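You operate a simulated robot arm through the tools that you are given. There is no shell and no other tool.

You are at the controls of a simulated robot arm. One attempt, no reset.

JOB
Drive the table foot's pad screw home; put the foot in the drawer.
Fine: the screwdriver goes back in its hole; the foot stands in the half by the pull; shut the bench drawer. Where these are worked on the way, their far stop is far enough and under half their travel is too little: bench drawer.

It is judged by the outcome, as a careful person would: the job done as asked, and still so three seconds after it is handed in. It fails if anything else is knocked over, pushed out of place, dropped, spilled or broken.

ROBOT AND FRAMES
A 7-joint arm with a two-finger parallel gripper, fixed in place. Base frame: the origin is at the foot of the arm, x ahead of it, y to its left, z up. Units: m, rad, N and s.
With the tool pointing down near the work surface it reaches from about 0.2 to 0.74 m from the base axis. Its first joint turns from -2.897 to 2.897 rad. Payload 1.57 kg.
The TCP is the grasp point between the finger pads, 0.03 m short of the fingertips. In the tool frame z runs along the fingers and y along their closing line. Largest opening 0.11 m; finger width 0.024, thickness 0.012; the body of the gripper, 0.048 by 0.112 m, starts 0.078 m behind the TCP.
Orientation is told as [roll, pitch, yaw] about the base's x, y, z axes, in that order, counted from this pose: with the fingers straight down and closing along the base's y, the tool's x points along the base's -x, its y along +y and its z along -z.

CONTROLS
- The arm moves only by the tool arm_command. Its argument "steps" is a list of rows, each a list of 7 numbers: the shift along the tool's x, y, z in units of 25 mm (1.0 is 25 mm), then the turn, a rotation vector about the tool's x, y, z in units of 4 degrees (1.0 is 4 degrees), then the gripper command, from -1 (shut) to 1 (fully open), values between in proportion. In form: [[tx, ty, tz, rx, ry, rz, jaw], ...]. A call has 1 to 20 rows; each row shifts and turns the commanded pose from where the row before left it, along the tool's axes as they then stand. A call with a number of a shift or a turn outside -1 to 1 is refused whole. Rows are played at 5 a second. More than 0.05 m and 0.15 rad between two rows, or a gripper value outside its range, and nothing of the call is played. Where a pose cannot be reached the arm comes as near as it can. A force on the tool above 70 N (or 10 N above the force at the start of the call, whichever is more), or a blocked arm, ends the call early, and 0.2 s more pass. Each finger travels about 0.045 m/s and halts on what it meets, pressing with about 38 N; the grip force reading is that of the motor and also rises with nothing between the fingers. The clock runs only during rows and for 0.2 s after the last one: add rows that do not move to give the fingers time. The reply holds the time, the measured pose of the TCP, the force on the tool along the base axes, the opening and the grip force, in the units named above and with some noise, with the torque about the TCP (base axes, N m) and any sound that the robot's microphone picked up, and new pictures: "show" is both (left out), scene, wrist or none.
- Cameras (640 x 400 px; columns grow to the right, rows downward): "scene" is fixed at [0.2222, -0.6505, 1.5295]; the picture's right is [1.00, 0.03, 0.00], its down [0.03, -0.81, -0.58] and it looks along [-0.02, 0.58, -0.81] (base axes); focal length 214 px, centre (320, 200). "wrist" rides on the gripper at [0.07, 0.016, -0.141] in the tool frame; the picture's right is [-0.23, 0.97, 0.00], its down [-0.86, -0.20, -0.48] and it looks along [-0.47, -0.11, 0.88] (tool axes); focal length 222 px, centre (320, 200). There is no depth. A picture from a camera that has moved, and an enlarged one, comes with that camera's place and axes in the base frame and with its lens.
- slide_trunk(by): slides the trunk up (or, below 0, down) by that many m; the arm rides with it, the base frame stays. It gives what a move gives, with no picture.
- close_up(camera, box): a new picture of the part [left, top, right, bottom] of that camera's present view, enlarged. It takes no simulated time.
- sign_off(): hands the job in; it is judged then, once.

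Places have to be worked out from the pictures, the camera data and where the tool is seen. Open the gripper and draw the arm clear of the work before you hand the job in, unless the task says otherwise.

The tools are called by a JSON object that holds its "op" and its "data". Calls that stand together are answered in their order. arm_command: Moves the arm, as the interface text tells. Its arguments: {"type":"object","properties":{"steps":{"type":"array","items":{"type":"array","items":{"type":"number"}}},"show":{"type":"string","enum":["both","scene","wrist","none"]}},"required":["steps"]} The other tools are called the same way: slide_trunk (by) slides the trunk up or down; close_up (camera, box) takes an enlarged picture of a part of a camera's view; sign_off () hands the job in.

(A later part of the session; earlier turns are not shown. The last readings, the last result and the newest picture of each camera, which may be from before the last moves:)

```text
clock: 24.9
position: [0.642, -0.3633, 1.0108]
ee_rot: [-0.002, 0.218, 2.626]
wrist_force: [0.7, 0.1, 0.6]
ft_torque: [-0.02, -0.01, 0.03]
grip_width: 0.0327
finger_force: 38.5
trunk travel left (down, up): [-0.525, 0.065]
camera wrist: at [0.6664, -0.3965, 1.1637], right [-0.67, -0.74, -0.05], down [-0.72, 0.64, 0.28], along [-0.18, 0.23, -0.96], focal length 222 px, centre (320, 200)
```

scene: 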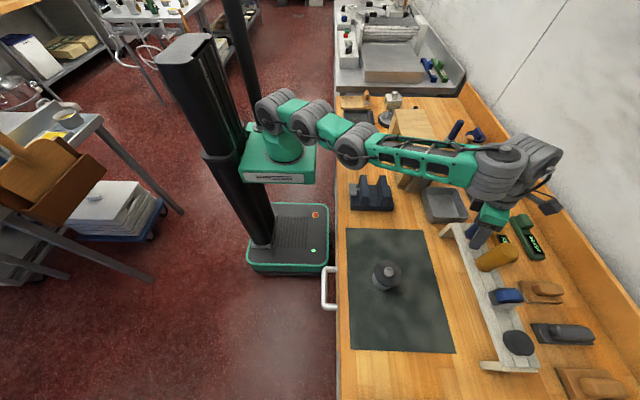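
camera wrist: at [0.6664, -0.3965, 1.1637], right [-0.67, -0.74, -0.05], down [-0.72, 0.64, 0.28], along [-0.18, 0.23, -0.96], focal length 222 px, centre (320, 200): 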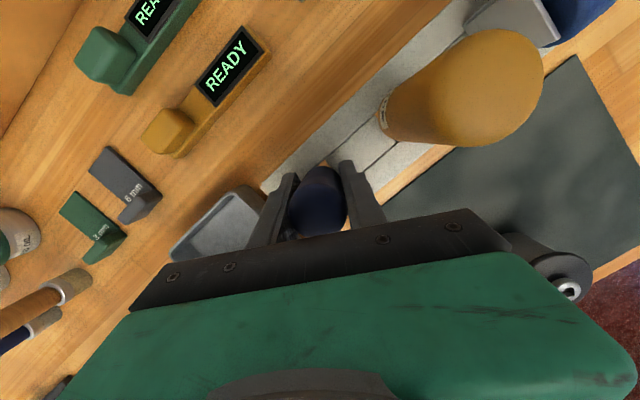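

Gripped at 32.7 mm with 38 N and no side load. I lift straight up 0.10 m and look at the tip.

{"op": "arm_command", "data": {"steps": [[0.0877, 0, -0.39, 0, 0, 0, -1], [0.175, 0, -0.78, 0, 0, 0, -1], [0.175, 0, -0.78, 0, 0, 0, -1], [0.175, 0, -0.78, 0, 0, 0, -1], [0.175, 0, -0.78, 0, 0, 0, -1], [0.0877, 0, -0.39, 0, 0, 0, -1], [0, 0, 0, 0, 0, 0, -1]], "show": "both"}}

{"op": "close_up", "data": {"camera": "scene", "box": [430, 190, 530, 260]}}

```text
clock: 26.5
position: [0.6437, -0.3638, 1.109]
ee_rot: [-0.001, 0.22, 2.627]
wrist_force: [-1.1, 1.0, -0.5]
ft_torque: [-0.01, -0.02, -0.02]
grip_width: 0.0326
finger_force: 38.1
trunk travel left (down, up): [-0.525, 0.065]
camera wrist: at [0.6665, -0.3964, 1.2635], right [-0.67, -0.74, -0.05], down [-0.72, 0.64, 0.28], along [-0.18, 0.23, -0.96], focal length 222 px, centre (320, 200)
```

scene: 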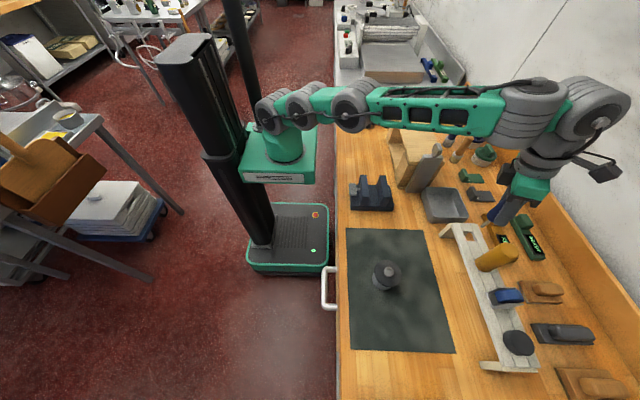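
wrist: 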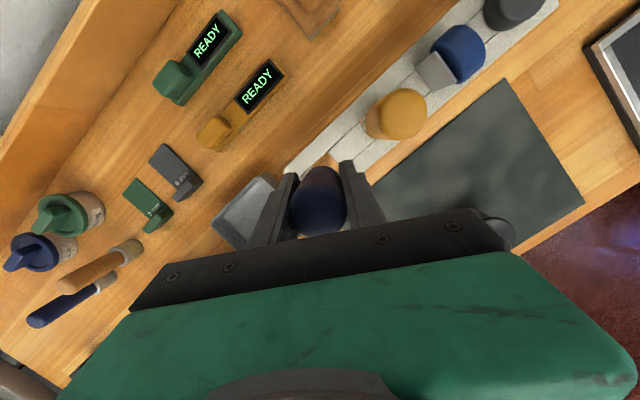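

```text
5.71 times, centred on (480, 225) of scene
camera zoom: at [0.2222, -0.6505, 1.5295], right [1.0, 0.03, 0.0], down [0.03, -0.81, -0.58], along [-0.02, 0.58, -0.81], focal length 1226 px, centre (-594, 57)
```

zoom: 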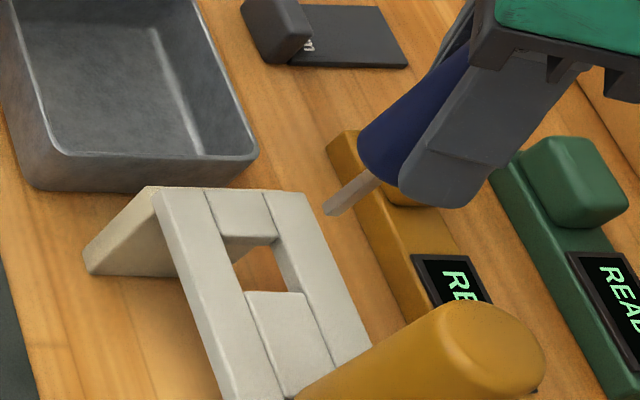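

The driver came out freely. I zoom into its shaft and tip.

{"op": "close_up", "data": {"camera": "scene", "box": [476, 208, 506, 232]}}

{"op": "close_up", "data": {"camera": "scene", "box": [450, 220, 500, 255]}}

```text
16.00 times, centred on (491, 220) of scene
camera zoom: at [0.2222, -0.6505, 1.5295], right [1.0, 0.03, 0.0], down [0.03, -0.81, -0.58], along [-0.02, 0.58, -0.81], focal length 3432 px, centre (-2416, -120)
```

zoom: 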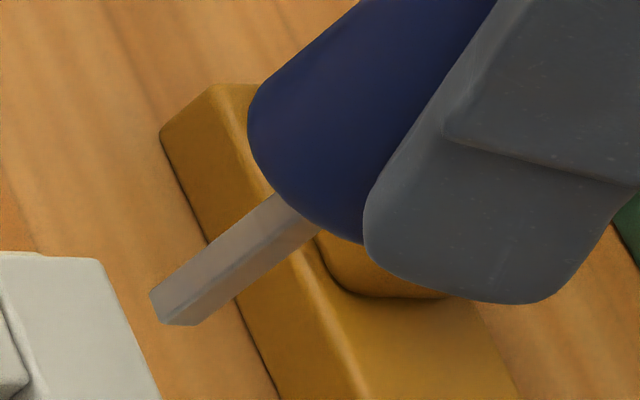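

```text
11.43 times, centred on (475, 238) of scene
camera zoom: at [0.2222, -0.6505, 1.5295], right [1.0, 0.03, 0.0], down [0.03, -0.81, -0.58], along [-0.02, 0.58, -0.81], focal length 2451 px, centre (-1451, -229)
```

zoom: 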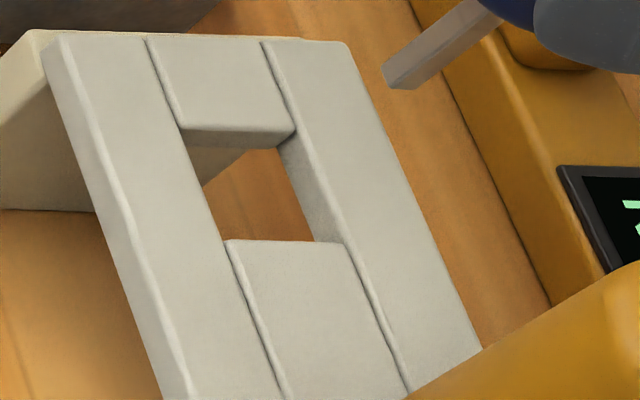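

It has a plain square shaft. I need to compare its size with the recess, so I zoom further into both tip and screw head.

{"op": "close_up", "data": {"camera": "scene", "box": [480, 217, 492, 226]}}

{"op": "close_up", "data": {"camera": "scene", "box": [380, 259, 398, 273]}}

```text
16.00 times, centred on (486, 222) of scene
camera zoom: at [0.2222, -0.6505, 1.5295], right [1.0, 0.03, 0.0], down [0.03, -0.81, -0.58], along [-0.02, 0.58, -0.81], focal length 3432 px, centre (-2336, -144)
```

zoom: 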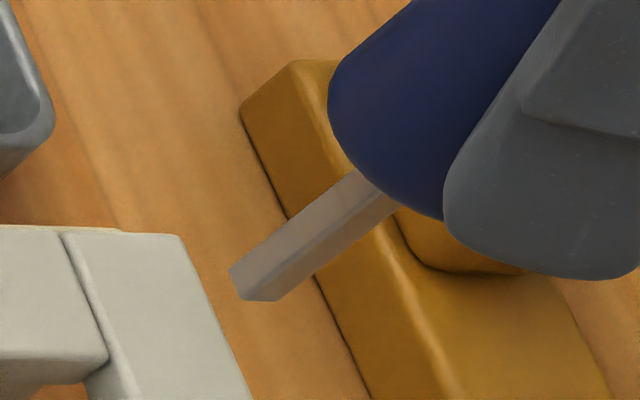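

```text
16.00 times, centred on (389, 266) of scene
camera zoom: at [0.2222, -0.6505, 1.5295], right [1.0, 0.03, 0.0], down [0.03, -0.81, -0.58], along [-0.02, 0.58, -0.81], focal length 3432 px, centre (-784, -856)
```

zoom: 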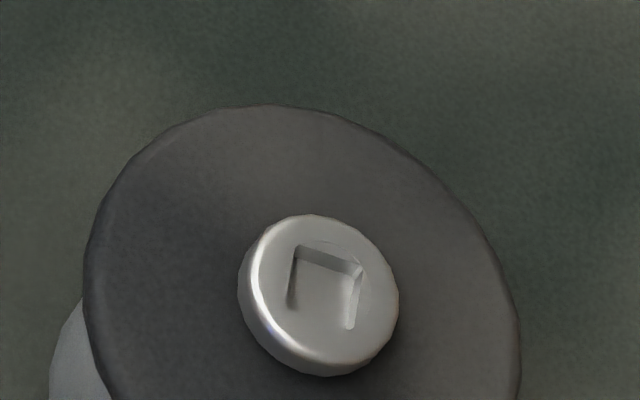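

The bit is about 5.6 mm square while the recess looks about 10.8 mm wide, so I must be careful. I move +y 0.1 m (keeping height) to get a look at the yellow handle's label with the wrist camera.

{"op": "arm_command", "data": {"steps": [[-0.48, -0.87, -0.108, 0, 0, 0, -1], [-0.48, -0.87, -0.108, 0, 0, 0, -1], [-0.48, -0.87, -0.108, 0, 0, 0, -1], [-0.48, -0.87, -0.108, 0, 0, 0, -1], [0, 0, 0, 0, 0, 0, -1]], "show": "both"}}

```text
clock: 27.7
position: [0.6419, -0.2634, 1.1099]
ee_rot: [-0.001, 0.222, 2.628]
wrist_force: [-0.3, -0.1, -0.7]
ft_torque: [-0.03, -0.01, 0.01]
grip_width: 0.0325
finger_force: 38.2
trunk travel left (down, up): [-0.525, 0.065]
camera wrist: at [0.6664, -0.2965, 1.2639], right [-0.67, -0.74, -0.05], down [-0.72, 0.64, 0.28], along [-0.18, 0.23, -0.96], focal length 222 px, centre (320, 200)
```

scene: 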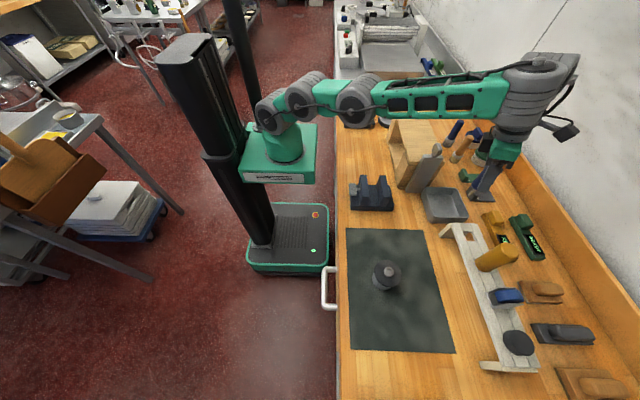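
wrist: 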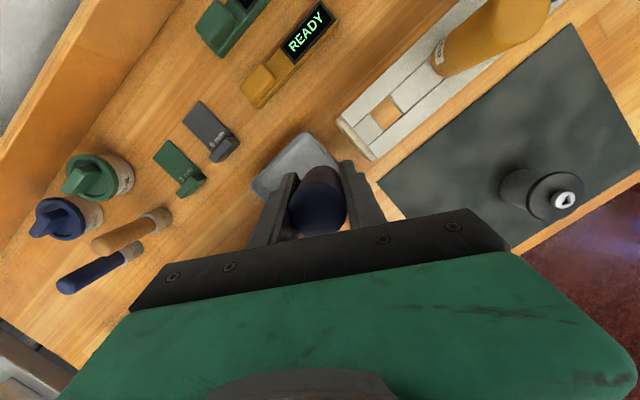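

Now the yellow handle's label and the foot's screw are both visible; I zoom into each.

{"op": "close_up", "data": {"camera": "wrist", "box": [420, 20, 480, 90]}}

{"op": "close_up", "data": {"camera": "wrist", "box": [540, 180, 590, 215]}}

{"op": "close_up", "data": {"camera": "wrist", "box": [480, 150, 620, 240]}}

{"op": "close_up", "data": {"camera": "wrist", "box": [340, 60, 440, 150]}}

```text
5.71 times, centred on (450, 55) of wrist
camera zoom: at [0.6664, -0.2965, 1.2639], right [-0.67, -0.74, -0.05], down [-0.72, 0.64, 0.28], along [-0.18, 0.23, -0.96], focal length 1269 px, centre (-423, 1029)
```

zoom: 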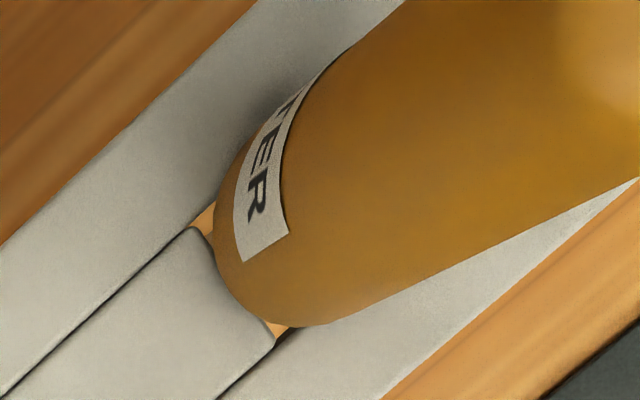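

```text
11.43 times, centred on (565, 198) of wrist
camera zoom: at [0.6664, -0.2965, 1.2639], right [-0.67, -0.74, -0.05], down [-0.72, 0.64, 0.28], along [-0.18, 0.23, -0.96], focal length 2538 px, centre (-2480, 229)
```

zoom: 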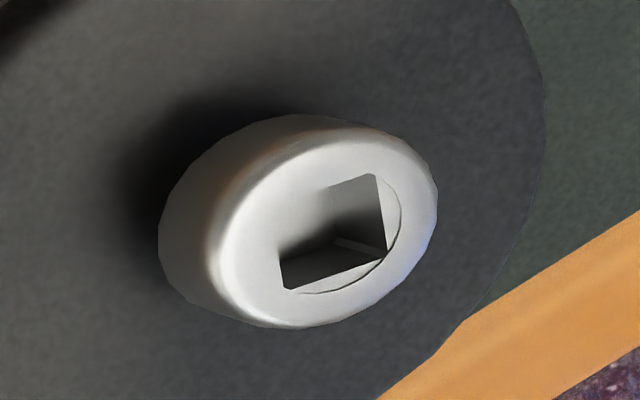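

```text
4.44 times, centred on (550, 195) of wrist
camera zoom: at [0.6664, -0.2965, 1.2639], right [-0.67, -0.74, -0.05], down [-0.72, 0.64, 0.28], along [-0.18, 0.23, -0.96], focal length 987 px, centre (-702, 222)
```

zoom: 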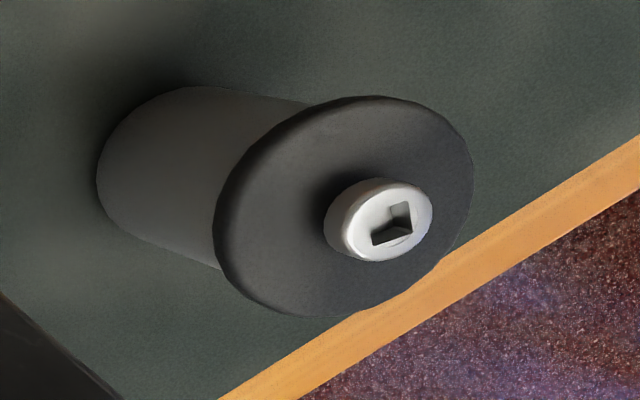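

```text
4.44 times, centred on (390, 105) of wrist
camera zoom: at [0.6664, -0.2965, 1.2639], right [-0.67, -0.74, -0.05], down [-0.72, 0.64, 0.28], along [-0.18, 0.23, -0.96], focal length 987 px, centre (9, 622)
```

zoom: 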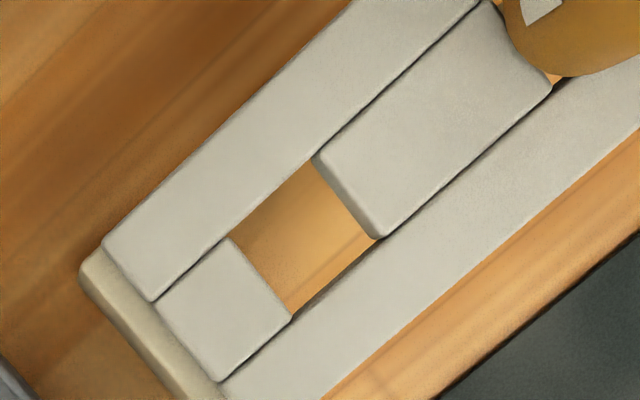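

The yellow handle's label ends in "...TER" (some other tool, e.g. a tester), while the blue one is a plain square-bit driver matching the square recess, so I go on with the blue. Screw top triangulates to ≈(0.397,-0.470,0.967). I carry the driver over the mat to above the foot at a higher z.

{"op": "arm_command", "data": {"steps": [[-0.2826, 0.858, -0.195, 0, 0, 0, -1], [-0.2826, 0.858, -0.195, 0, 0, 0, -1], [-0.2826, 0.858, -0.195, 0, 0, 0, -1], [-0.2826, 0.858, -0.195, 0, 0, 0, -1], [-0.2826, 0.858, -0.195, 0, 0, 0, -1], [-0.2826, 0.858, -0.195, 0, 0, 0, -1], [-0.2826, 0.858, -0.195, 0, 0, 0, -1], [-0.2826, 0.858, -0.195, 0, 0, 0, -1], [-0.2826, 0.858, -0.195, 0, 0, 0, -1], [-0.2826, 0.858, -0.195, 0, 0, 0, -1], [-0.2826, 0.858, -0.195, 0, 0, 0, -1], [-0.2826, 0.858, -0.195, 0, 0, 0, -1], [-0.2826, 0.858, -0.195, 0, 0, 0, -1], [-0.2826, 0.858, -0.195, 0, 0, 0, -1], [0, 0, 0, 0, 0, 0, -1]], "show": "scene"}}

{"op": "close_up", "data": {"camera": "scene", "box": [360, 220, 440, 290]}}

```text
clock: 30.9
position: [0.3956, -0.4678, 1.1541]
ee_rot: [-0.003, 0.219, 2.627]
wrist_force: [-0.3, 0.1, -0.8]
ft_torque: [-0.01, -0.01, -0.02]
grip_width: 0.0324
finger_force: 38.3
trunk travel left (down, up): [-0.525, 0.065]
```

scene: 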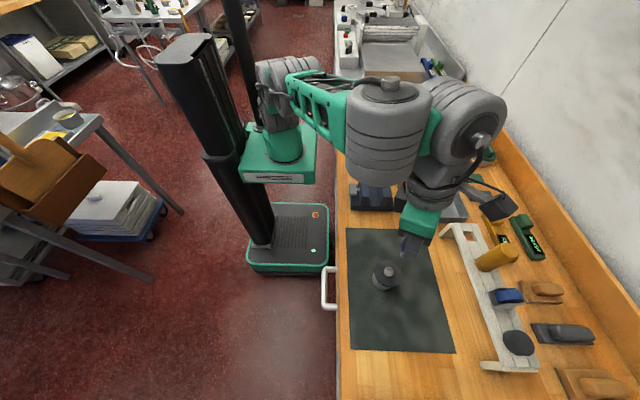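

```text
5.71 times, centred on (400, 255) of scene
camera zoom: at [0.2222, -0.6505, 1.5295], right [1.0, 0.03, 0.0], down [0.03, -0.81, -0.58], along [-0.02, 0.58, -0.81], focal length 1226 px, centre (-137, -114)
```

zoom: 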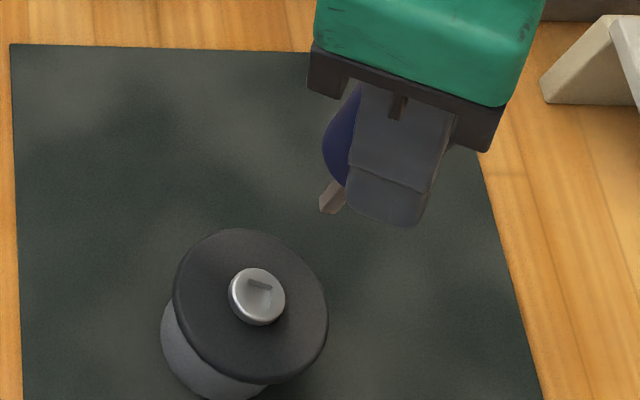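

The tip is where expected (82 mm below the TCP). To keep the wrist away from its tilt limit when I go down, I raise the arm 60 mm, then slide the trunk down 100 mm.

{"op": "arm_command", "data": {"steps": [[0.175, 0, -0.78, 0, 0, 0, -1], [0.175, 0, -0.78, 0, 0, 0, -1], [0.175, 0, -0.78, 0, 0, 0, -1], [0, 0, 0, 0, 0, 0, -1]], "show": "none"}}

{"op": "slide_trunk", "data": {"by": -0.1}}

```text
clock: 31.9
position: [0.3939, -0.467, 1.2025]
ee_rot: [0.001, 0.222, 2.625]
wrist_force: [0.5, 0.7, -0.2]
ft_torque: [-0.01, 0.03, 0.02]
grip_width: 0.0323
finger_force: 37.9
out of reach, approached as far as the arm can: row 3
trunk travel left (down, up): [-0.525, 0.065]
```

```text
clock: 33.2
position: [0.394, -0.4682, 1.1034]
ee_rot: [0.0, 0.221, 2.626]
wrist_force: [-0.2, 0.9, -0.6]
ft_torque: [0.0, -0.02, 0.0]
grip_width: 0.0323
finger_force: 37.8
trunk travel left (down, up): [-0.425, 0.165]
```

Good. Now I lower slightly (tip ~2 cm above the screw) and test how far the yaw can turn positive, to find the longest clockwise stroke.

{"op": "arm_command", "data": {"steps": [[-0.145, 0, 0.644, 0, 0, 0, -1], [-0.145, 0, 0.644, 0, 0, 0, -1], [0, 0, 0, 0.219, 0, -0.976, -1], [0, 0, 0, 0.219, 0, -0.976, -1], [0, 0, 0, 0.219, 0, -0.976, -1], [0, 0, 0, 0.219, 0, -0.976, -1], [0, 0, 0, 0.219, 0, -0.976, -1], [0, 0, 0, 0.219, 0, -0.976, -1], [0, 0, 0, 0.219, 0, -0.976, -1], [0, 0, 0, 0.219, 0, -0.976, -1], [0, 0, 0, 0.219, 0, -0.976, -1], [0, 0, 0, 0.219, 0, -0.976, -1], [0, 0, 0, 0.219, 0, -0.976, -1], [0, 0, 0, 0.219, 0, -0.976, -1], [0, 0, 0, 0.219, 0, -0.976, -1], [0, 0, 0, 0.219, 0, -0.976, -1], [0, 0, 0, 0.219, 0, -0.976, -1], [0, 0, 0, 0.219, 0, -0.976, -1]], "show": "scene"}}

```text
clock: 37.0
position: [0.3882, -0.4563, 1.0414]
ee_rot: [0.002, 0.223, -2.998]
wrist_force: [-1.0, 5.6, 7.0]
ft_torque: [0.54, 0.11, 0.03]
grip_width: 0.0319
finger_force: 38.1
out of reach, approached as far as the arm can: row 2, 7, 9, 10, 11, 12, 13, 14, 15, 16, 17, 18
trunk travel left (down, up): [-0.425, 0.165]
```

scene: 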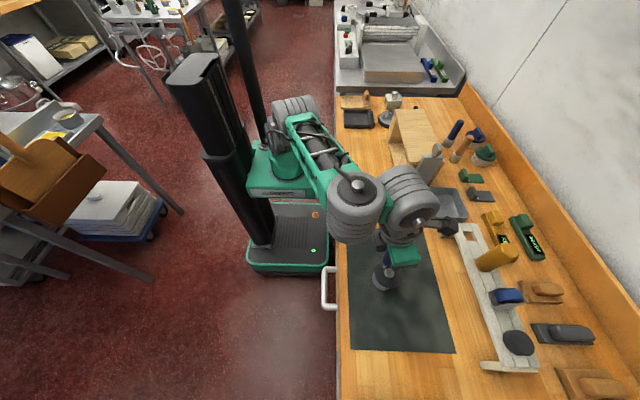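

Turning positive ran into a joint limit and the pose sagged so that the tip lightly touches the foot (7 N). I stop that, lift straight up and turn back clockwise.

{"op": "arm_command", "data": {"steps": [[0.177, 0, -0.78, 0, 0, 0, -1], [0.177, 0, -0.78, 0, 0, 0, -1], [0, 0, 0, -0.219, 0, 0.976, -1], [0, 0, 0, -0.219, 0, 0.976, -1], [0, 0, 0, -0.219, 0, 0.976, -1], [0, 0, 0, -0.219, 0, 0.976, -1]], "show": "scene"}}

{"op": "close_up", "data": {"camera": "scene", "box": [350, 220, 430, 300]}}

```text
clock: 38.4
position: [0.3861, -0.4479, 1.0728]
ee_rot: [-0.005, 0.218, 3.004]
wrist_force: [0.1, 0.0, -1.3]
ft_torque: [0.0, 0.02, 0.02]
grip_width: 0.032
finger_force: 37.9
out of reach, approached as far as the arm can: row 1, 2, 4, 5, 6
trunk travel left (down, up): [-0.425, 0.165]
```

scene: 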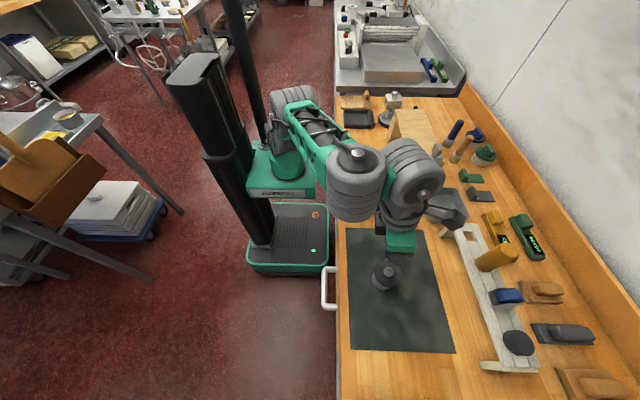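

```text
5.00 times, centred on (390, 260) of scene
camera zoom: at [0.2222, -0.6505, 1.5295], right [1.0, 0.03, 0.0], down [0.03, -0.81, -0.58], along [-0.02, 0.58, -0.81], focal length 1072 px, centre (-30, -100)
```

zoom: 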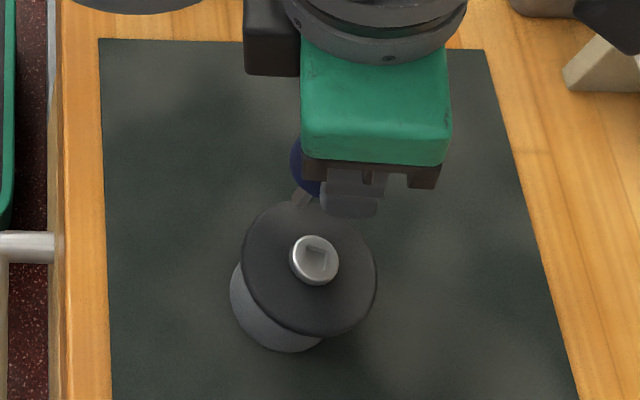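

The foot hasn't moved and the driver is clear of it. The outward tilt at this radius is at a wrist limit, so I'll use yaw angles where the tilt leans sideways/inward. First trunk back up by 0.1, then I go out to larger radius to turn the tool clockwise.

{"op": "slide_trunk", "data": {"by": 0.1}}

```text
clock: 39.7
position: [0.3846, -0.449, 1.1725]
ee_rot: [-0.005, 0.219, 3.004]
wrist_force: [-1.3, -0.5, -0.7]
ft_torque: [-0.03, 0.04, -0.03]
grip_width: 0.0319
finger_force: 38.1
trunk travel left (down, up): [-0.525, 0.065]
```

Now out to (0.58,-0.30,1.12).

{"op": "arm_command", "data": {"steps": [[0.787, -0.872, 0.433, 0, 0, 0, -1], [0.787, -0.872, 0.433, 0, 0, 0, -1], [0.787, -0.872, 0.433, 0, 0, 0, -1], [0.787, -0.872, 0.433, 0, 0, 0, -1], [0.787, -0.872, 0.433, 0, 0, 0, -1], [0.787, -0.872, 0.433, 0, 0, 0, -1], [0.787, -0.872, 0.433, 0, 0, 0, -1], [0.787, -0.872, 0.433, 0, 0, 0, -1], [0, 0, 0, 0, 0, 0, -1]], "show": "none"}}

```text
clock: 41.7
position: [0.5884, -0.3118, 1.1379]
ee_rot: [-0.004, 0.219, 3.006]
wrist_force: [0.2, 0.0, -0.5]
ft_torque: [-0.02, 0.02, -0.01]
grip_width: 0.0318
finger_force: 38.2
out of reach, approached as far as the arm can: row 1, 2, 3, 4
trunk travel left (down, up): [-0.525, 0.065]
```

Freed again. Now I turn clockwise about the vertical in steps.

{"op": "arm_command", "data": {"steps": [[0, 0, 0, -0.219, 0, 0.976, -1], [0, 0, 0, -0.219, 0, 0.976, -1], [0, 0, 0, -0.219, 0, 0.976, -1], [0, 0, 0, -0.219, 0, 0.976, -1], [0, 0, 0, -0.219, 0, 0.976, -1], [0, 0, 0, -0.219, 0, 0.976, -1], [0, 0, 0, -0.219, 0, 0.976, -1], [0, 0, 0, -0.219, 0, 0.976, -1], [0, 0, 0, -0.219, 0, 0.976, -1], [0, 0, 0, -0.219, 0, 0.976, -1], [0, 0, 0, -0.219, 0, 0.976, -1], [0, 0, 0, -0.219, 0, 0.976, -1], [0, 0, 0, -0.219, 0, 0.976, -1], [0, 0, 0, -0.219, 0, 0.976, -1], [0, 0, 0, -0.219, 0, 0.976, -1], [0, 0, 0, -0.219, 0, 0.976, -1]], "show": "none"}}

```text
clock: 45.1
position: [0.588, -0.3126, 1.1374]
ee_rot: [0.002, 0.217, 1.888]
wrist_force: [0.0, 0.4, -0.7]
ft_torque: [-0.01, 0.02, 0.0]
grip_width: 0.0318
finger_force: 37.7
trunk travel left (down, up): [-0.525, 0.065]
```

No limits hit; continuing to yaw ≈45°.

{"op": "arm_command", "data": {"steps": [[0, 0, 0, -0.216, 0, 0.965, -1], [0, 0, 0, -0.216, 0, 0.965, -1], [0, 0, 0, -0.216, 0, 0.965, -1], [0, 0, 0, -0.216, 0, 0.965, -1], [0, 0, 0, -0.216, 0, 0.965, -1], [0, 0, 0, -0.216, 0, 0.965, -1], [0, 0, 0, -0.216, 0, 0.965, -1], [0, 0, 0, -0.216, 0, 0.965, -1], [0, 0, 0, -0.216, 0, 0.965, -1], [0, 0, 0, -0.216, 0, 0.965, -1], [0, 0, 0, -0.216, 0, 0.965, -1], [0, 0, 0, -0.216, 0, 0.965, -1], [0, 0, 0, -0.216, 0, 0.965, -1], [0, 0, 0, -0.216, 0, 0.965, -1], [0, 0, 0, -0.216, 0, 0.965, -1], [0, 0, 0, -0.216, 0, 0.965, -1]], "show": "none"}}

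```text
clock: 48.5
position: [0.5879, -0.3108, 1.1378]
ee_rot: [0.004, 0.219, 0.786]
wrist_force: [0.0, 0.3, -0.7]
ft_torque: [0.02, -0.04, 0.02]
grip_width: 0.0319
finger_force: 38.1
trunk travel left (down, up): [-0.525, 0.065]
```

Yaw is 45°, aligned (by my estimate) with the recess's ~-17° mod 90 orientation. Now I go back over the foot at z≈1.12 and look.

{"op": "arm_command", "data": {"steps": [[0.95, 0.0905, 0.2856, 0, 0, 0, -1], [0.95, 0.0905, 0.2856, 0, 0, 0, -1], [0.95, 0.0905, 0.2856, 0, 0, 0, -1], [0.95, 0.0905, 0.2856, 0, 0, 0, -1], [0.95, 0.0905, 0.2856, 0, 0, 0, -1], [0.95, 0.0905, 0.2856, 0, 0, 0, -1], [0.95, 0.0905, 0.2856, 0, 0, 0, -1], [0.95, 0.0905, 0.2856, 0, 0, 0, -1], [0.95, 0.0905, 0.2856, 0, 0, 0, -1], [0.95, 0.0905, 0.2856, 0, 0, 0, -1], [0, 0, 0, 0, 0, 0, -1]], "show": "both"}}

{"op": "close_up", "data": {"camera": "scene", "box": [360, 220, 440, 290]}}

```text
clock: 50.9
position: [0.3974, -0.4701, 1.1199]
ee_rot: [0.004, 0.218, 0.787]
wrist_force: [-0.3, -0.1, -1.6]
ft_torque: [0.02, -0.01, 0.02]
grip_width: 0.032
finger_force: 37.7
trunk travel left (down, up): [-0.525, 0.065]
camera wrist: at [0.3598, -0.4868, 1.2746], right [-0.53, 0.85, -0.05], down [0.81, 0.52, 0.28], along [0.26, 0.11, -0.96], focal length 222 px, centre (320, 200)
```

scene: 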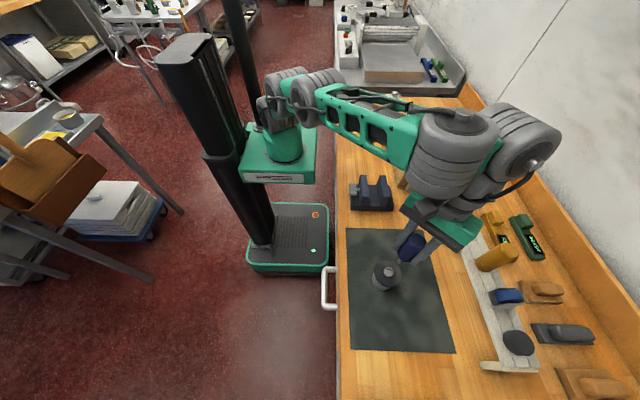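
wrist: 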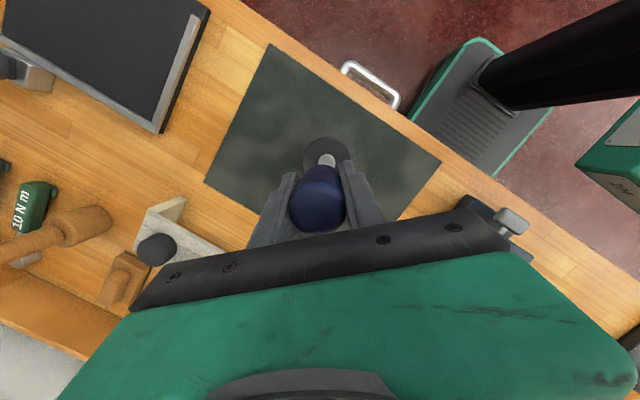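

```text
5.71 times, centred on (400, 255) of scene
camera zoom: at [0.2222, -0.6505, 1.5295], right [1.0, 0.03, 0.0], down [0.03, -0.81, -0.58], along [-0.02, 0.58, -0.81], focal length 1226 px, centre (-137, -114)
```

zoom: 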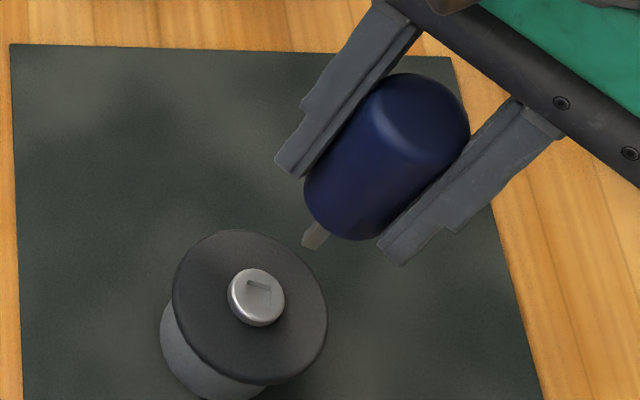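

A very clear view: driver hanging above the foot. I zoom on the tip and the recess to align them.

{"op": "close_up", "data": {"camera": "scene", "box": [375, 240, 415, 280]}}

{"op": "close_up", "data": {"camera": "wrist", "box": [280, 120, 370, 240]}}

```text
10.00 times, centred on (395, 260) of scene
camera zoom: at [0.2222, -0.6505, 1.5295], right [1.0, 0.03, 0.0], down [0.03, -0.81, -0.58], along [-0.02, 0.58, -0.81], focal length 2145 px, centre (-430, -400)
```

zoom: 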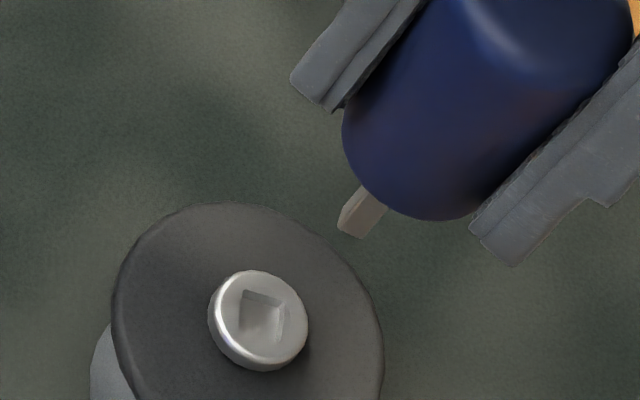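

```text
3.33 times, centred on (325, 180) of wrist
camera zoom: at [0.3598, -0.4868, 1.2746], right [-0.53, 0.85, -0.05], down [0.81, 0.52, 0.28], along [0.26, 0.11, -0.96], focal length 740 px, centre (303, 267)
```

zoom: 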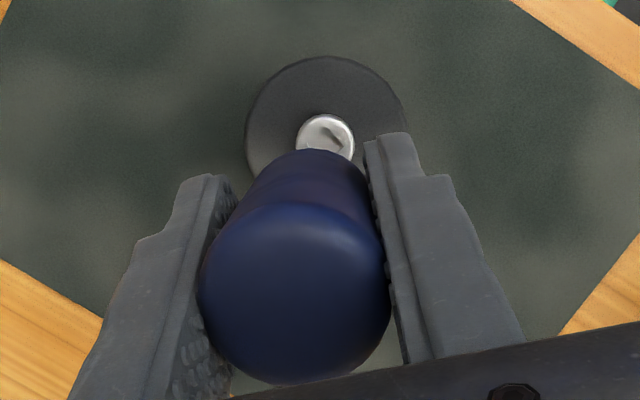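

I zoom in at maximum on the tip.

{"op": "close_up", "data": {"camera": "scene", "box": [385, 248, 407, 270]}}

```text
16.00 times, centred on (396, 259) of scene
camera zoom: at [0.2222, -0.6505, 1.5295], right [1.0, 0.03, 0.0], down [0.03, -0.81, -0.58], along [-0.02, 0.58, -0.81], focal length 3432 px, centre (-896, -744)
```

zoom: 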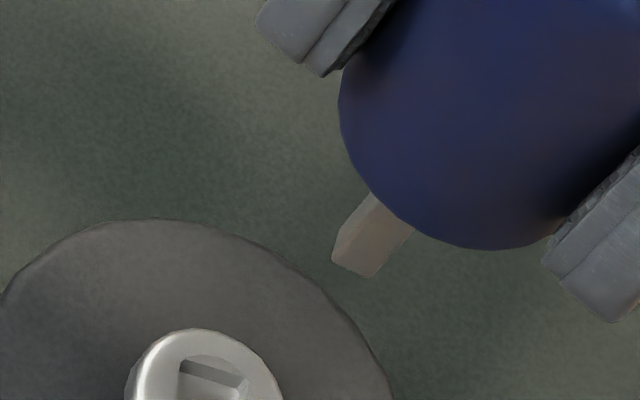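

Tip is at about (0.399,-0.4705), recess at (0.397,-0.4705). I correct −1.5 mm in x and descend until the tip is ~8 mm above the head, then check again.

{"op": "arm_command", "data": {"steps": [[-0.169, 0.014, 0.823, 0, 0, 0, -1], [-0.169, 0.014, 0.823, 0, 0, 0, -1], [-0.169, 0.014, 0.823, 0, 0, 0, -1], [0, 0, 0, 0, 0, 0, -1]], "show": "none"}}

{"op": "close_up", "data": {"camera": "scene", "box": [380, 254, 402, 276]}}

```text
clock: 51.9
position: [0.3959, -0.4707, 1.0575]
ee_rot: [0.003, 0.22, 0.786]
wrist_force: [0.3, -0.5, -0.2]
ft_torque: [0.0, -0.01, -0.02]
grip_width: 0.0321
finger_force: 38.0
trunk travel left (down, up): [-0.525, 0.065]
```

```text
16.00 times, centred on (391, 265) of scene
camera zoom: at [0.2222, -0.6505, 1.5295], right [1.0, 0.03, 0.0], down [0.03, -0.81, -0.58], along [-0.02, 0.58, -0.81], focal length 3432 px, centre (-816, -840)
```

zoom: 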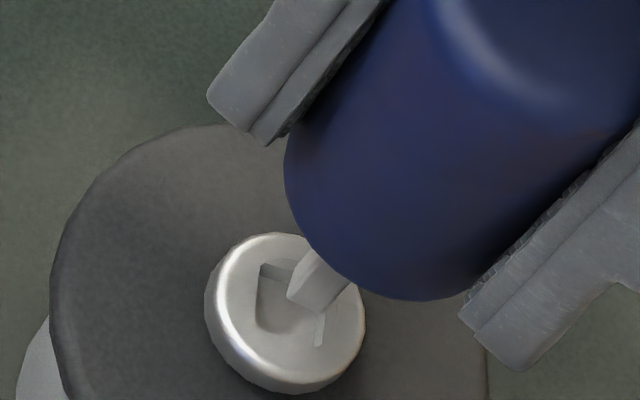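

Alignment looks excellent: the projected tip lands at the recess centre. I lower 14 mm gently and check the forces.

{"op": "arm_command", "data": {"steps": [[-0.061, 0, 0.273, 0, 0, 0, -1], [-0.061, 0, 0.273, 0, 0, 0, -1], [0, 0, 0, 0, 0, 0, -1]], "show": "none"}}

{"op": "close_up", "data": {"camera": "scene", "box": [380, 254, 402, 276]}}

```text
clock: 52.7
position: [0.3955, -0.4704, 1.0433]
ee_rot: [0.003, 0.219, 0.786]
wrist_force: [-0.4, -0.1, -0.5]
ft_torque: [0.05, -0.01, -0.01]
grip_width: 0.0319
finger_force: 38.3
trunk travel left (down, up): [-0.525, 0.065]
```

```text
16.00 times, centred on (391, 265) of scene
camera zoom: at [0.2222, -0.6505, 1.5295], right [1.0, 0.03, 0.0], down [0.03, -0.81, -0.58], along [-0.02, 0.58, -0.81], focal length 3432 px, centre (-816, -840)
```

zoom: 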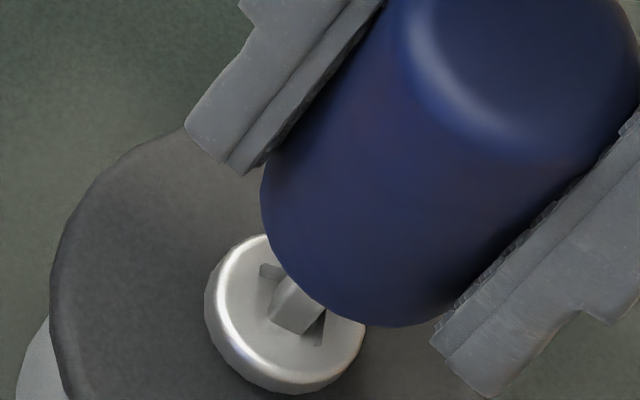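

No contact yet, tip is inside the recess. I lower a few more millimetres until I feel the bottom.

{"op": "arm_command", "data": {"steps": [[-0.026, 0, 0.117, 0, 0, 0, -1], [0, 0, 0, 0, 0, 0, -1]], "show": "none"}}

{"op": "close_up", "data": {"camera": "scene", "box": [380, 254, 402, 276]}}

```text
clock: 53.3
position: [0.3963, -0.4708, 1.0408]
ee_rot: [0.003, 0.22, 0.786]
wrist_force: [-0.2, 0.3, -1.7]
ft_torque: [0.01, -0.01, 0.02]
grip_width: 0.032
finger_force: 38.1
trunk travel left (down, up): [-0.525, 0.065]
```

```text
16.00 times, centred on (391, 265) of scene
camera zoom: at [0.2222, -0.6505, 1.5295], right [1.0, 0.03, 0.0], down [0.03, -0.81, -0.58], along [-0.02, 0.58, -0.81], focal length 3432 px, centre (-816, -840)
```

zoom: 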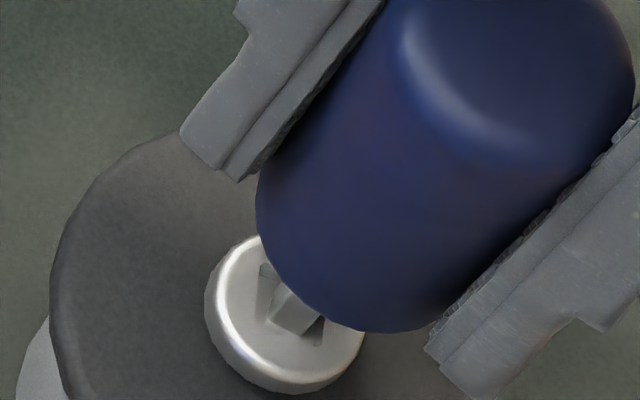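

{"op": "arm_command", "data": {"steps": [[-0.026, 0, 0.117, 0, 0, 0, -1], [0, 0, 0, 0, 0, 0, -1]], "show": "none"}}

{"op": "close_up", "data": {"camera": "scene", "box": [380, 254, 402, 276]}}

```text
clock: 53.9
position: [0.3963, -0.4701, 1.0408]
ee_rot: [-0.001, 0.222, 0.785]
wrist_force: [0.9, -0.7, 16.5]
ft_torque: [-0.04, -0.18, 0.0]
grip_width: 0.0322
finger_force: 38.1
trunk travel left (down, up): [-0.525, 0.065]
```

```text
16.00 times, centred on (391, 265) of scene
camera zoom: at [0.2222, -0.6505, 1.5295], right [1.0, 0.03, 0.0], down [0.03, -0.81, -0.58], along [-0.02, 0.58, -0.81], focal length 3432 px, centre (-816, -840)
```

zoom: 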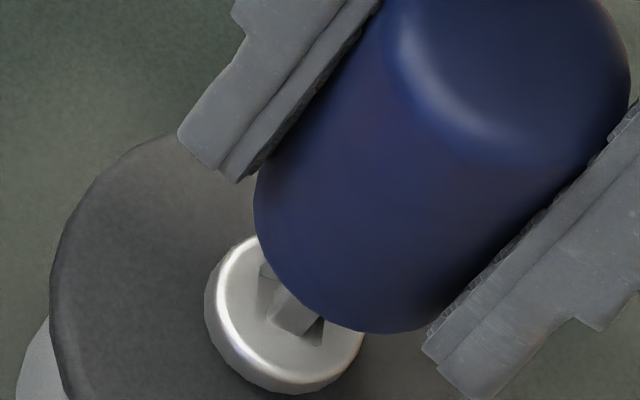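

Bottomed with 16 N at TCP z 1.0405. Now I turn clockwise 20° and see whether the screw follows.

{"op": "arm_command", "data": {"steps": [[0, 0, 0, -0.219, 0, 0.976, -1], [0, 0, 0, -0.219, 0, 0.976, -1], [0, 0, 0, -0.219, 0, 0.976, -1], [0, 0, 0, -0.219, 0, 0.976, -1], [0, 0, 0, -0.219, 0, 0.976, -1], [0, 0, 0, 0, 0, 0, -1]], "show": "none"}}

{"op": "close_up", "data": {"camera": "scene", "box": [380, 254, 402, 276]}}

```text
clock: 55.3
position: [0.3943, -0.4706, 1.0397]
ee_rot: [-0.001, 0.219, 0.437]
wrist_force: [1.3, -0.7, 28.3]
ft_torque: [-0.03, -0.08, 0.02]
grip_width: 0.0316
finger_force: 38.0
trunk travel left (down, up): [-0.525, 0.065]
```

```text
16.00 times, centred on (391, 265) of scene
camera zoom: at [0.2222, -0.6505, 1.5295], right [1.0, 0.03, 0.0], down [0.03, -0.81, -0.58], along [-0.02, 0.58, -0.81], focal length 3432 px, centre (-816, -840)
```

zoom: 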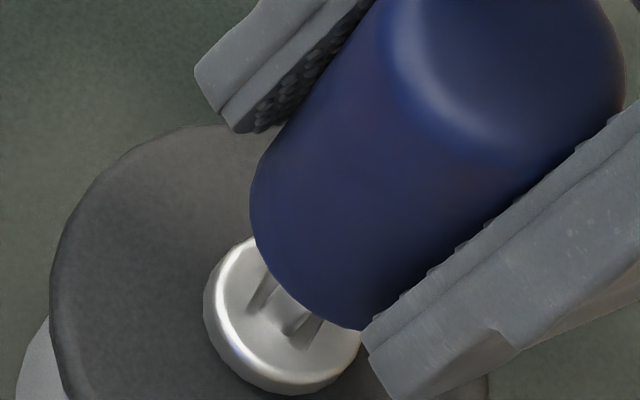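

The recess rotated with the bit (about 19–20°), so the blue driver engages. The press force is 28 N, so I ease up 1 mm and continue turning clockwise 72°.

{"op": "arm_command", "data": {"steps": [[0.009, 0, -0.039, -0.219, 0, 0.976, -1], [0, 0, 0, -0.219, 0, 0.976, -1], [0, 0, 0, -0.219, 0, 0.976, -1], [0, 0, 0, -0.219, 0, 0.976, -1], [0, 0, 0, -0.219, 0, 0.976, -1], [0, 0, 0, -0.219, 0, 0.976, -1], [0, 0, 0, -0.219, 0, 0.976, -1], [0, 0, 0, -0.219, 0, 0.976, -1], [0, 0, 0, -0.219, 0, 0.976, -1], [0, 0, 0, -0.219, 0, 0.976, -1], [0, 0, 0, -0.219, 0, 0.976, -1], [0, 0, 0, -0.219, 0, 0.976, -1], [0, 0, 0, -0.219, 0, 0.976, -1], [0, 0, 0, -0.219, 0, 0.976, -1], [0, 0, 0, -0.219, 0, 0.976, -1], [0, 0, 0, -0.219, 0, 0.976, -1], [0, 0, 0, -0.219, 0, 0.976, -1], [0, 0, 0, -0.219, 0, 0.976, -1], [0, 0, 0, 0, 0, 0, -1]], "show": "scene"}}

{"op": "close_up", "data": {"camera": "scene", "box": [380, 254, 402, 276]}}

```text
clock: 59.3
position: [0.3945, -0.4695, 1.0404]
ee_rot: [0.0, 0.222, -0.821]
wrist_force: [0.8, 0.3, 21.4]
ft_torque: [0.03, -0.1, -0.01]
grip_width: 0.0317
finger_force: 38.0
trunk travel left (down, up): [-0.525, 0.065]
```

scene: 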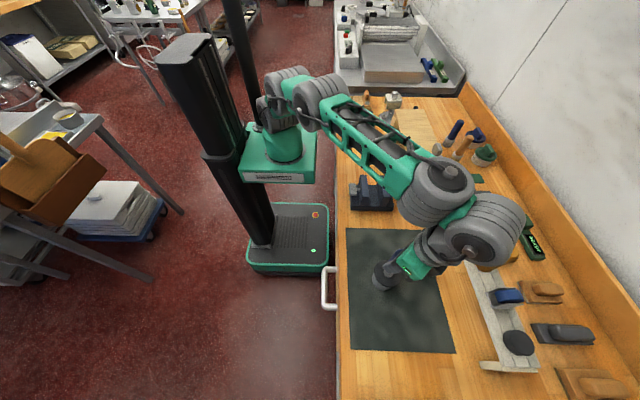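

```text
16.00 times, centred on (391, 265) of scene
camera zoom: at [0.2222, -0.6505, 1.5295], right [1.0, 0.03, 0.0], down [0.03, -0.81, -0.58], along [-0.02, 0.58, -0.81], focal length 3432 px, centre (-816, -840)
```

zoom: 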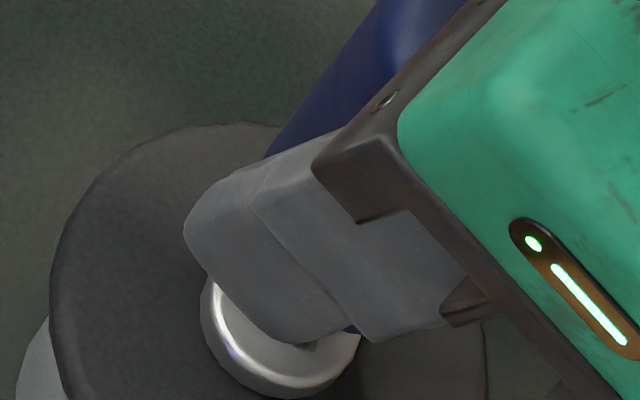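

Yaw is now −47°, turning freely at 21 N press, no limit. I continue another 76° clockwise.

{"op": "arm_command", "data": {"steps": [[0, 0, 0, -0.219, 0, 0.976, -1], [0, 0, 0, -0.219, 0, 0.976, -1], [0, 0, 0, -0.219, 0, 0.976, -1], [0, 0, 0, -0.219, 0, 0.976, -1], [0, 0, 0, -0.219, 0, 0.976, -1], [0, 0, 0, -0.219, 0, 0.976, -1], [0, 0, 0, -0.219, 0, 0.976, -1], [0, 0, 0, -0.219, 0, 0.976, -1], [0, 0, 0, -0.219, 0, 0.976, -1], [0, 0, 0, -0.219, 0, 0.976, -1], [0, 0, 0, -0.219, 0, 0.976, -1], [0, 0, 0, -0.219, 0, 0.976, -1], [0, 0, 0, -0.219, 0, 0.976, -1], [0, 0, 0, -0.219, 0, 0.976, -1], [0, 0, 0, -0.219, 0, 0.976, -1], [0, 0, 0, -0.219, 0, 0.976, -1], [0, 0, 0, -0.219, 0, 0.976, -1], [0, 0, 0, -0.219, 0, 0.976, -1], [0, 0, 0, -0.219, 0, 0.976, -1]], "show": "scene"}}

{"op": "close_up", "data": {"camera": "scene", "box": [380, 254, 402, 276]}}

```text
clock: 63.3
position: [0.395, -0.4684, 1.0395]
ee_rot: [-0.002, 0.225, -2.147]
wrist_force: [-0.1, -0.5, 18.7]
ft_torque: [-0.05, -0.1, 0.14]
grip_width: 0.0322
finger_force: 37.5
trunk travel left (down, up): [-0.525, 0.065]
```

scene: 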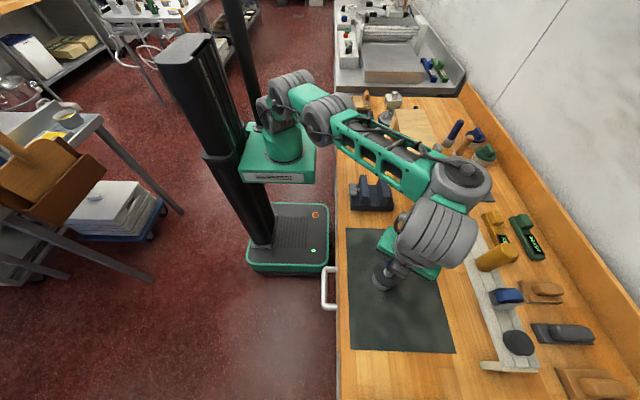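

```text
16.00 times, centred on (391, 265) of scene
camera zoom: at [0.2222, -0.6505, 1.5295], right [1.0, 0.03, 0.0], down [0.03, -0.81, -0.58], along [-0.02, 0.58, -0.81], focal length 3432 px, centre (-816, -840)
```

zoom: 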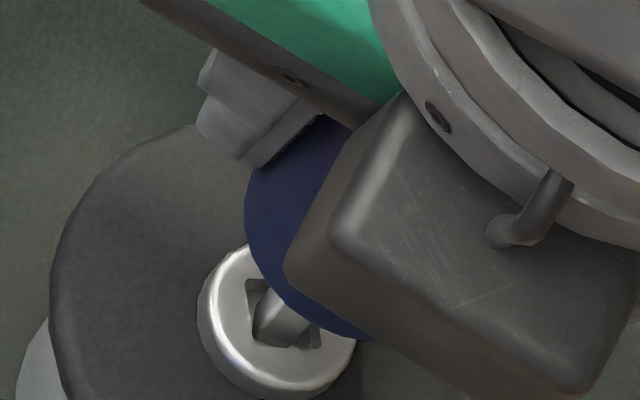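

Total turned ≈168°. The head seems lower in the picture while the TCP height is unchanged, so I check whether the driver slid in the grip.

{"op": "close_up", "data": {"camera": "wrist", "box": [280, 120, 370, 240]}}

{"op": "close_up", "data": {"camera": "scene", "box": [365, 235, 425, 295]}}

```text
3.33 times, centred on (325, 180) of wrist
camera zoom: at [0.4287, -0.4488, 1.1936], right [0.7, -0.72, -0.05], down [-0.68, -0.68, 0.28], along [-0.23, -0.16, -0.96], focal length 740 px, centre (303, 267)
```

zoom: 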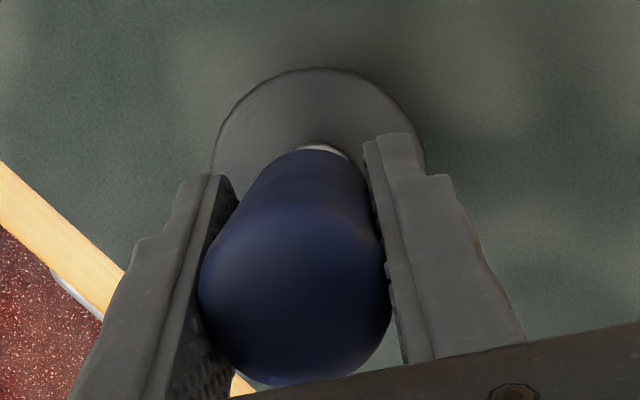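

```text
6.67 times, centred on (395, 265) of scene
camera zoom: at [0.2222, -0.6505, 1.5295], right [1.0, 0.03, 0.0], down [0.03, -0.81, -0.58], along [-0.02, 0.58, -0.81], focal length 1430 px, centre (-180, -233)
```

zoom: 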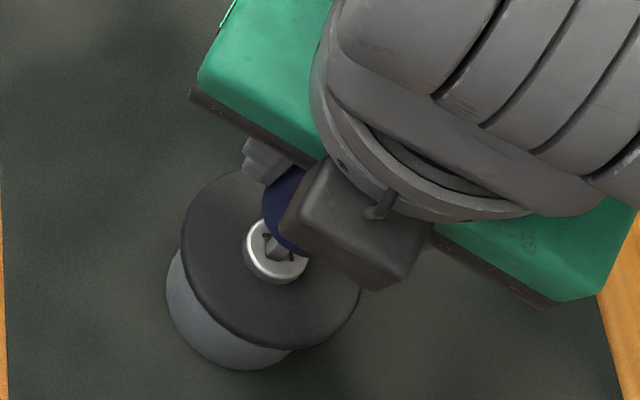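

{"op": "arm_command", "data": {"steps": [[0, 0, 0, 0, 0, 0, -1], [0, 0, 0, 0, 0, 0, -1], [0, 0, 0, 0, 0, 0, -1]], "show": "none"}}

{"op": "close_up", "data": {"camera": "scene", "box": [376, 254, 398, 276]}}

```text
clock: 64.1
position: [0.3947, -0.4701, 1.0405]
ee_rot: [-0.004, 0.226, -2.144]
wrist_force: [0.5, 0.9, 18.0]
ft_torque: [0.08, -0.03, 0.11]
grip_width: 0.0319
finger_force: 37.8
trunk travel left (down, up): [-0.525, 0.065]
```

```text
16.00 times, centred on (387, 265) of scene
camera zoom: at [0.2222, -0.6505, 1.5295], right [1.0, 0.03, 0.0], down [0.03, -0.81, -0.58], along [-0.02, 0.58, -0.81], focal length 3432 px, centre (-752, -840)
```

zoom: 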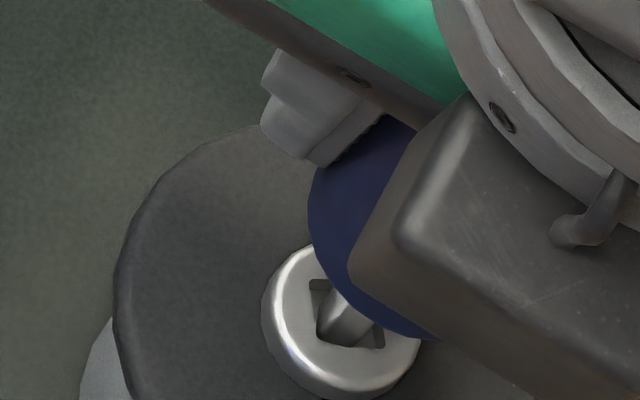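

I lift the bit out 30 mm to measure the screw's new height and orientation in a clear view.

{"op": "arm_command", "data": {"steps": [[0.132, 0, -0.585, 0, 0, 0, -1], [0.132, 0, -0.585, 0, 0, 0, -1], [0, 0, 0, 0, 0, 0, -1]], "show": "wrist"}}

{"op": "close_up", "data": {"camera": "scene", "box": [378, 255, 400, 277]}}

```text
clock: 64.9
position: [0.3949, -0.4707, 1.0678]
ee_rot: [-0.003, 0.227, -2.146]
wrist_force: [0.6, -0.8, -2.1]
ft_torque: [-0.01, 0.01, 0.0]
grip_width: 0.0318
finger_force: 38.2
trunk travel left (down, up): [-0.525, 0.065]
camera wrist: at [0.4289, -0.45, 1.2221], right [0.7, -0.71, -0.05], down [-0.68, -0.68, 0.28], along [-0.23, -0.16, -0.96], focal length 222 px, centre (320, 200)
```

wrist: 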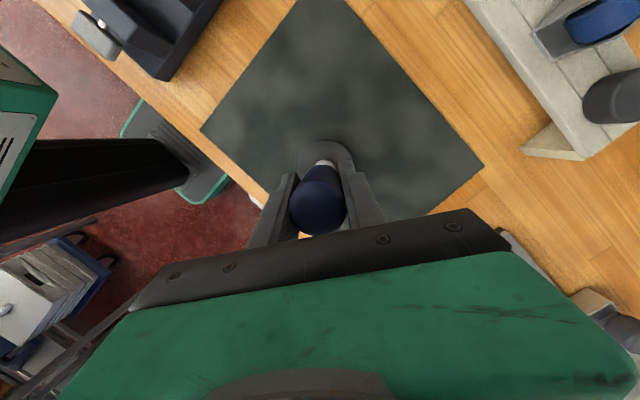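

```text
16.00 times, centred on (389, 266) of scene
camera zoom: at [0.2222, -0.6505, 1.5295], right [1.0, 0.03, 0.0], down [0.03, -0.81, -0.58], along [-0.02, 0.58, -0.81], focal length 3432 px, centre (-784, -856)
```

zoom: 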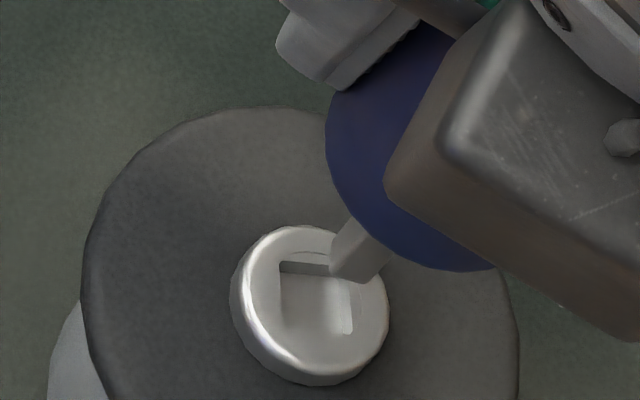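

Clear view: the head has gone down about 5 mm in ~168° (coarse pitch), and the bit has slid ~5 mm lower in the grip along with it. The head still stands some 9–10 mm over the pad. I index back +90° in the air for another stroke.

{"op": "arm_command", "data": {"steps": [[0, 0, 0, 0.217, 0, -0.9535, -1], [0, 0, 0, 0.217, 0, -0.9535, -1], [0, 0, 0, 0.217, 0, -0.9535, -1], [0, 0, 0, 0.217, 0, -0.9535, -1], [0, 0, 0, 0.217, 0, -0.9535, -1], [0, 0, 0, 0.217, 0, -0.9535, -1], [0, 0, 0, 0.217, 0, -0.9535, -1], [0, 0, 0, 0.217, 0, -0.9535, -1], [0, 0, 0, 0.217, 0, -0.9535, -1], [0, 0, 0, 0.217, 0, -0.9535, -1], [0, 0, 0, 0.217, 0, -0.9535, -1], [0, 0, 0, 0.217, 0, -0.9535, -1], [0, 0, 0, 0.217, 0, -0.9535, -1], [0, 0, 0, 0.217, 0, -0.9535, -1], [0, 0, 0, 0.217, 0, -0.9535, -1], [0, 0, 0, 0.217, 0, -0.9535, -1], [0, 0, 0, 0.217, 0, -0.9535, -1], [0, 0, 0, 0.217, 0, -0.9535, -1], [0, 0, 0, 0.217, 0, -0.9535, -1], [0, 0, 0, 0.217, 0, -0.9535, -1]], "show": "none"}}

```text
clock: 69.1
position: [0.3969, -0.4705, 1.0683]
ee_rot: [0.001, 0.228, -0.78]
wrist_force: [-0.5, 0.2, -0.9]
ft_torque: [0.02, 0.01, -0.02]
grip_width: 0.0318
finger_force: 38.4
trunk travel left (down, up): [-0.525, 0.065]
```

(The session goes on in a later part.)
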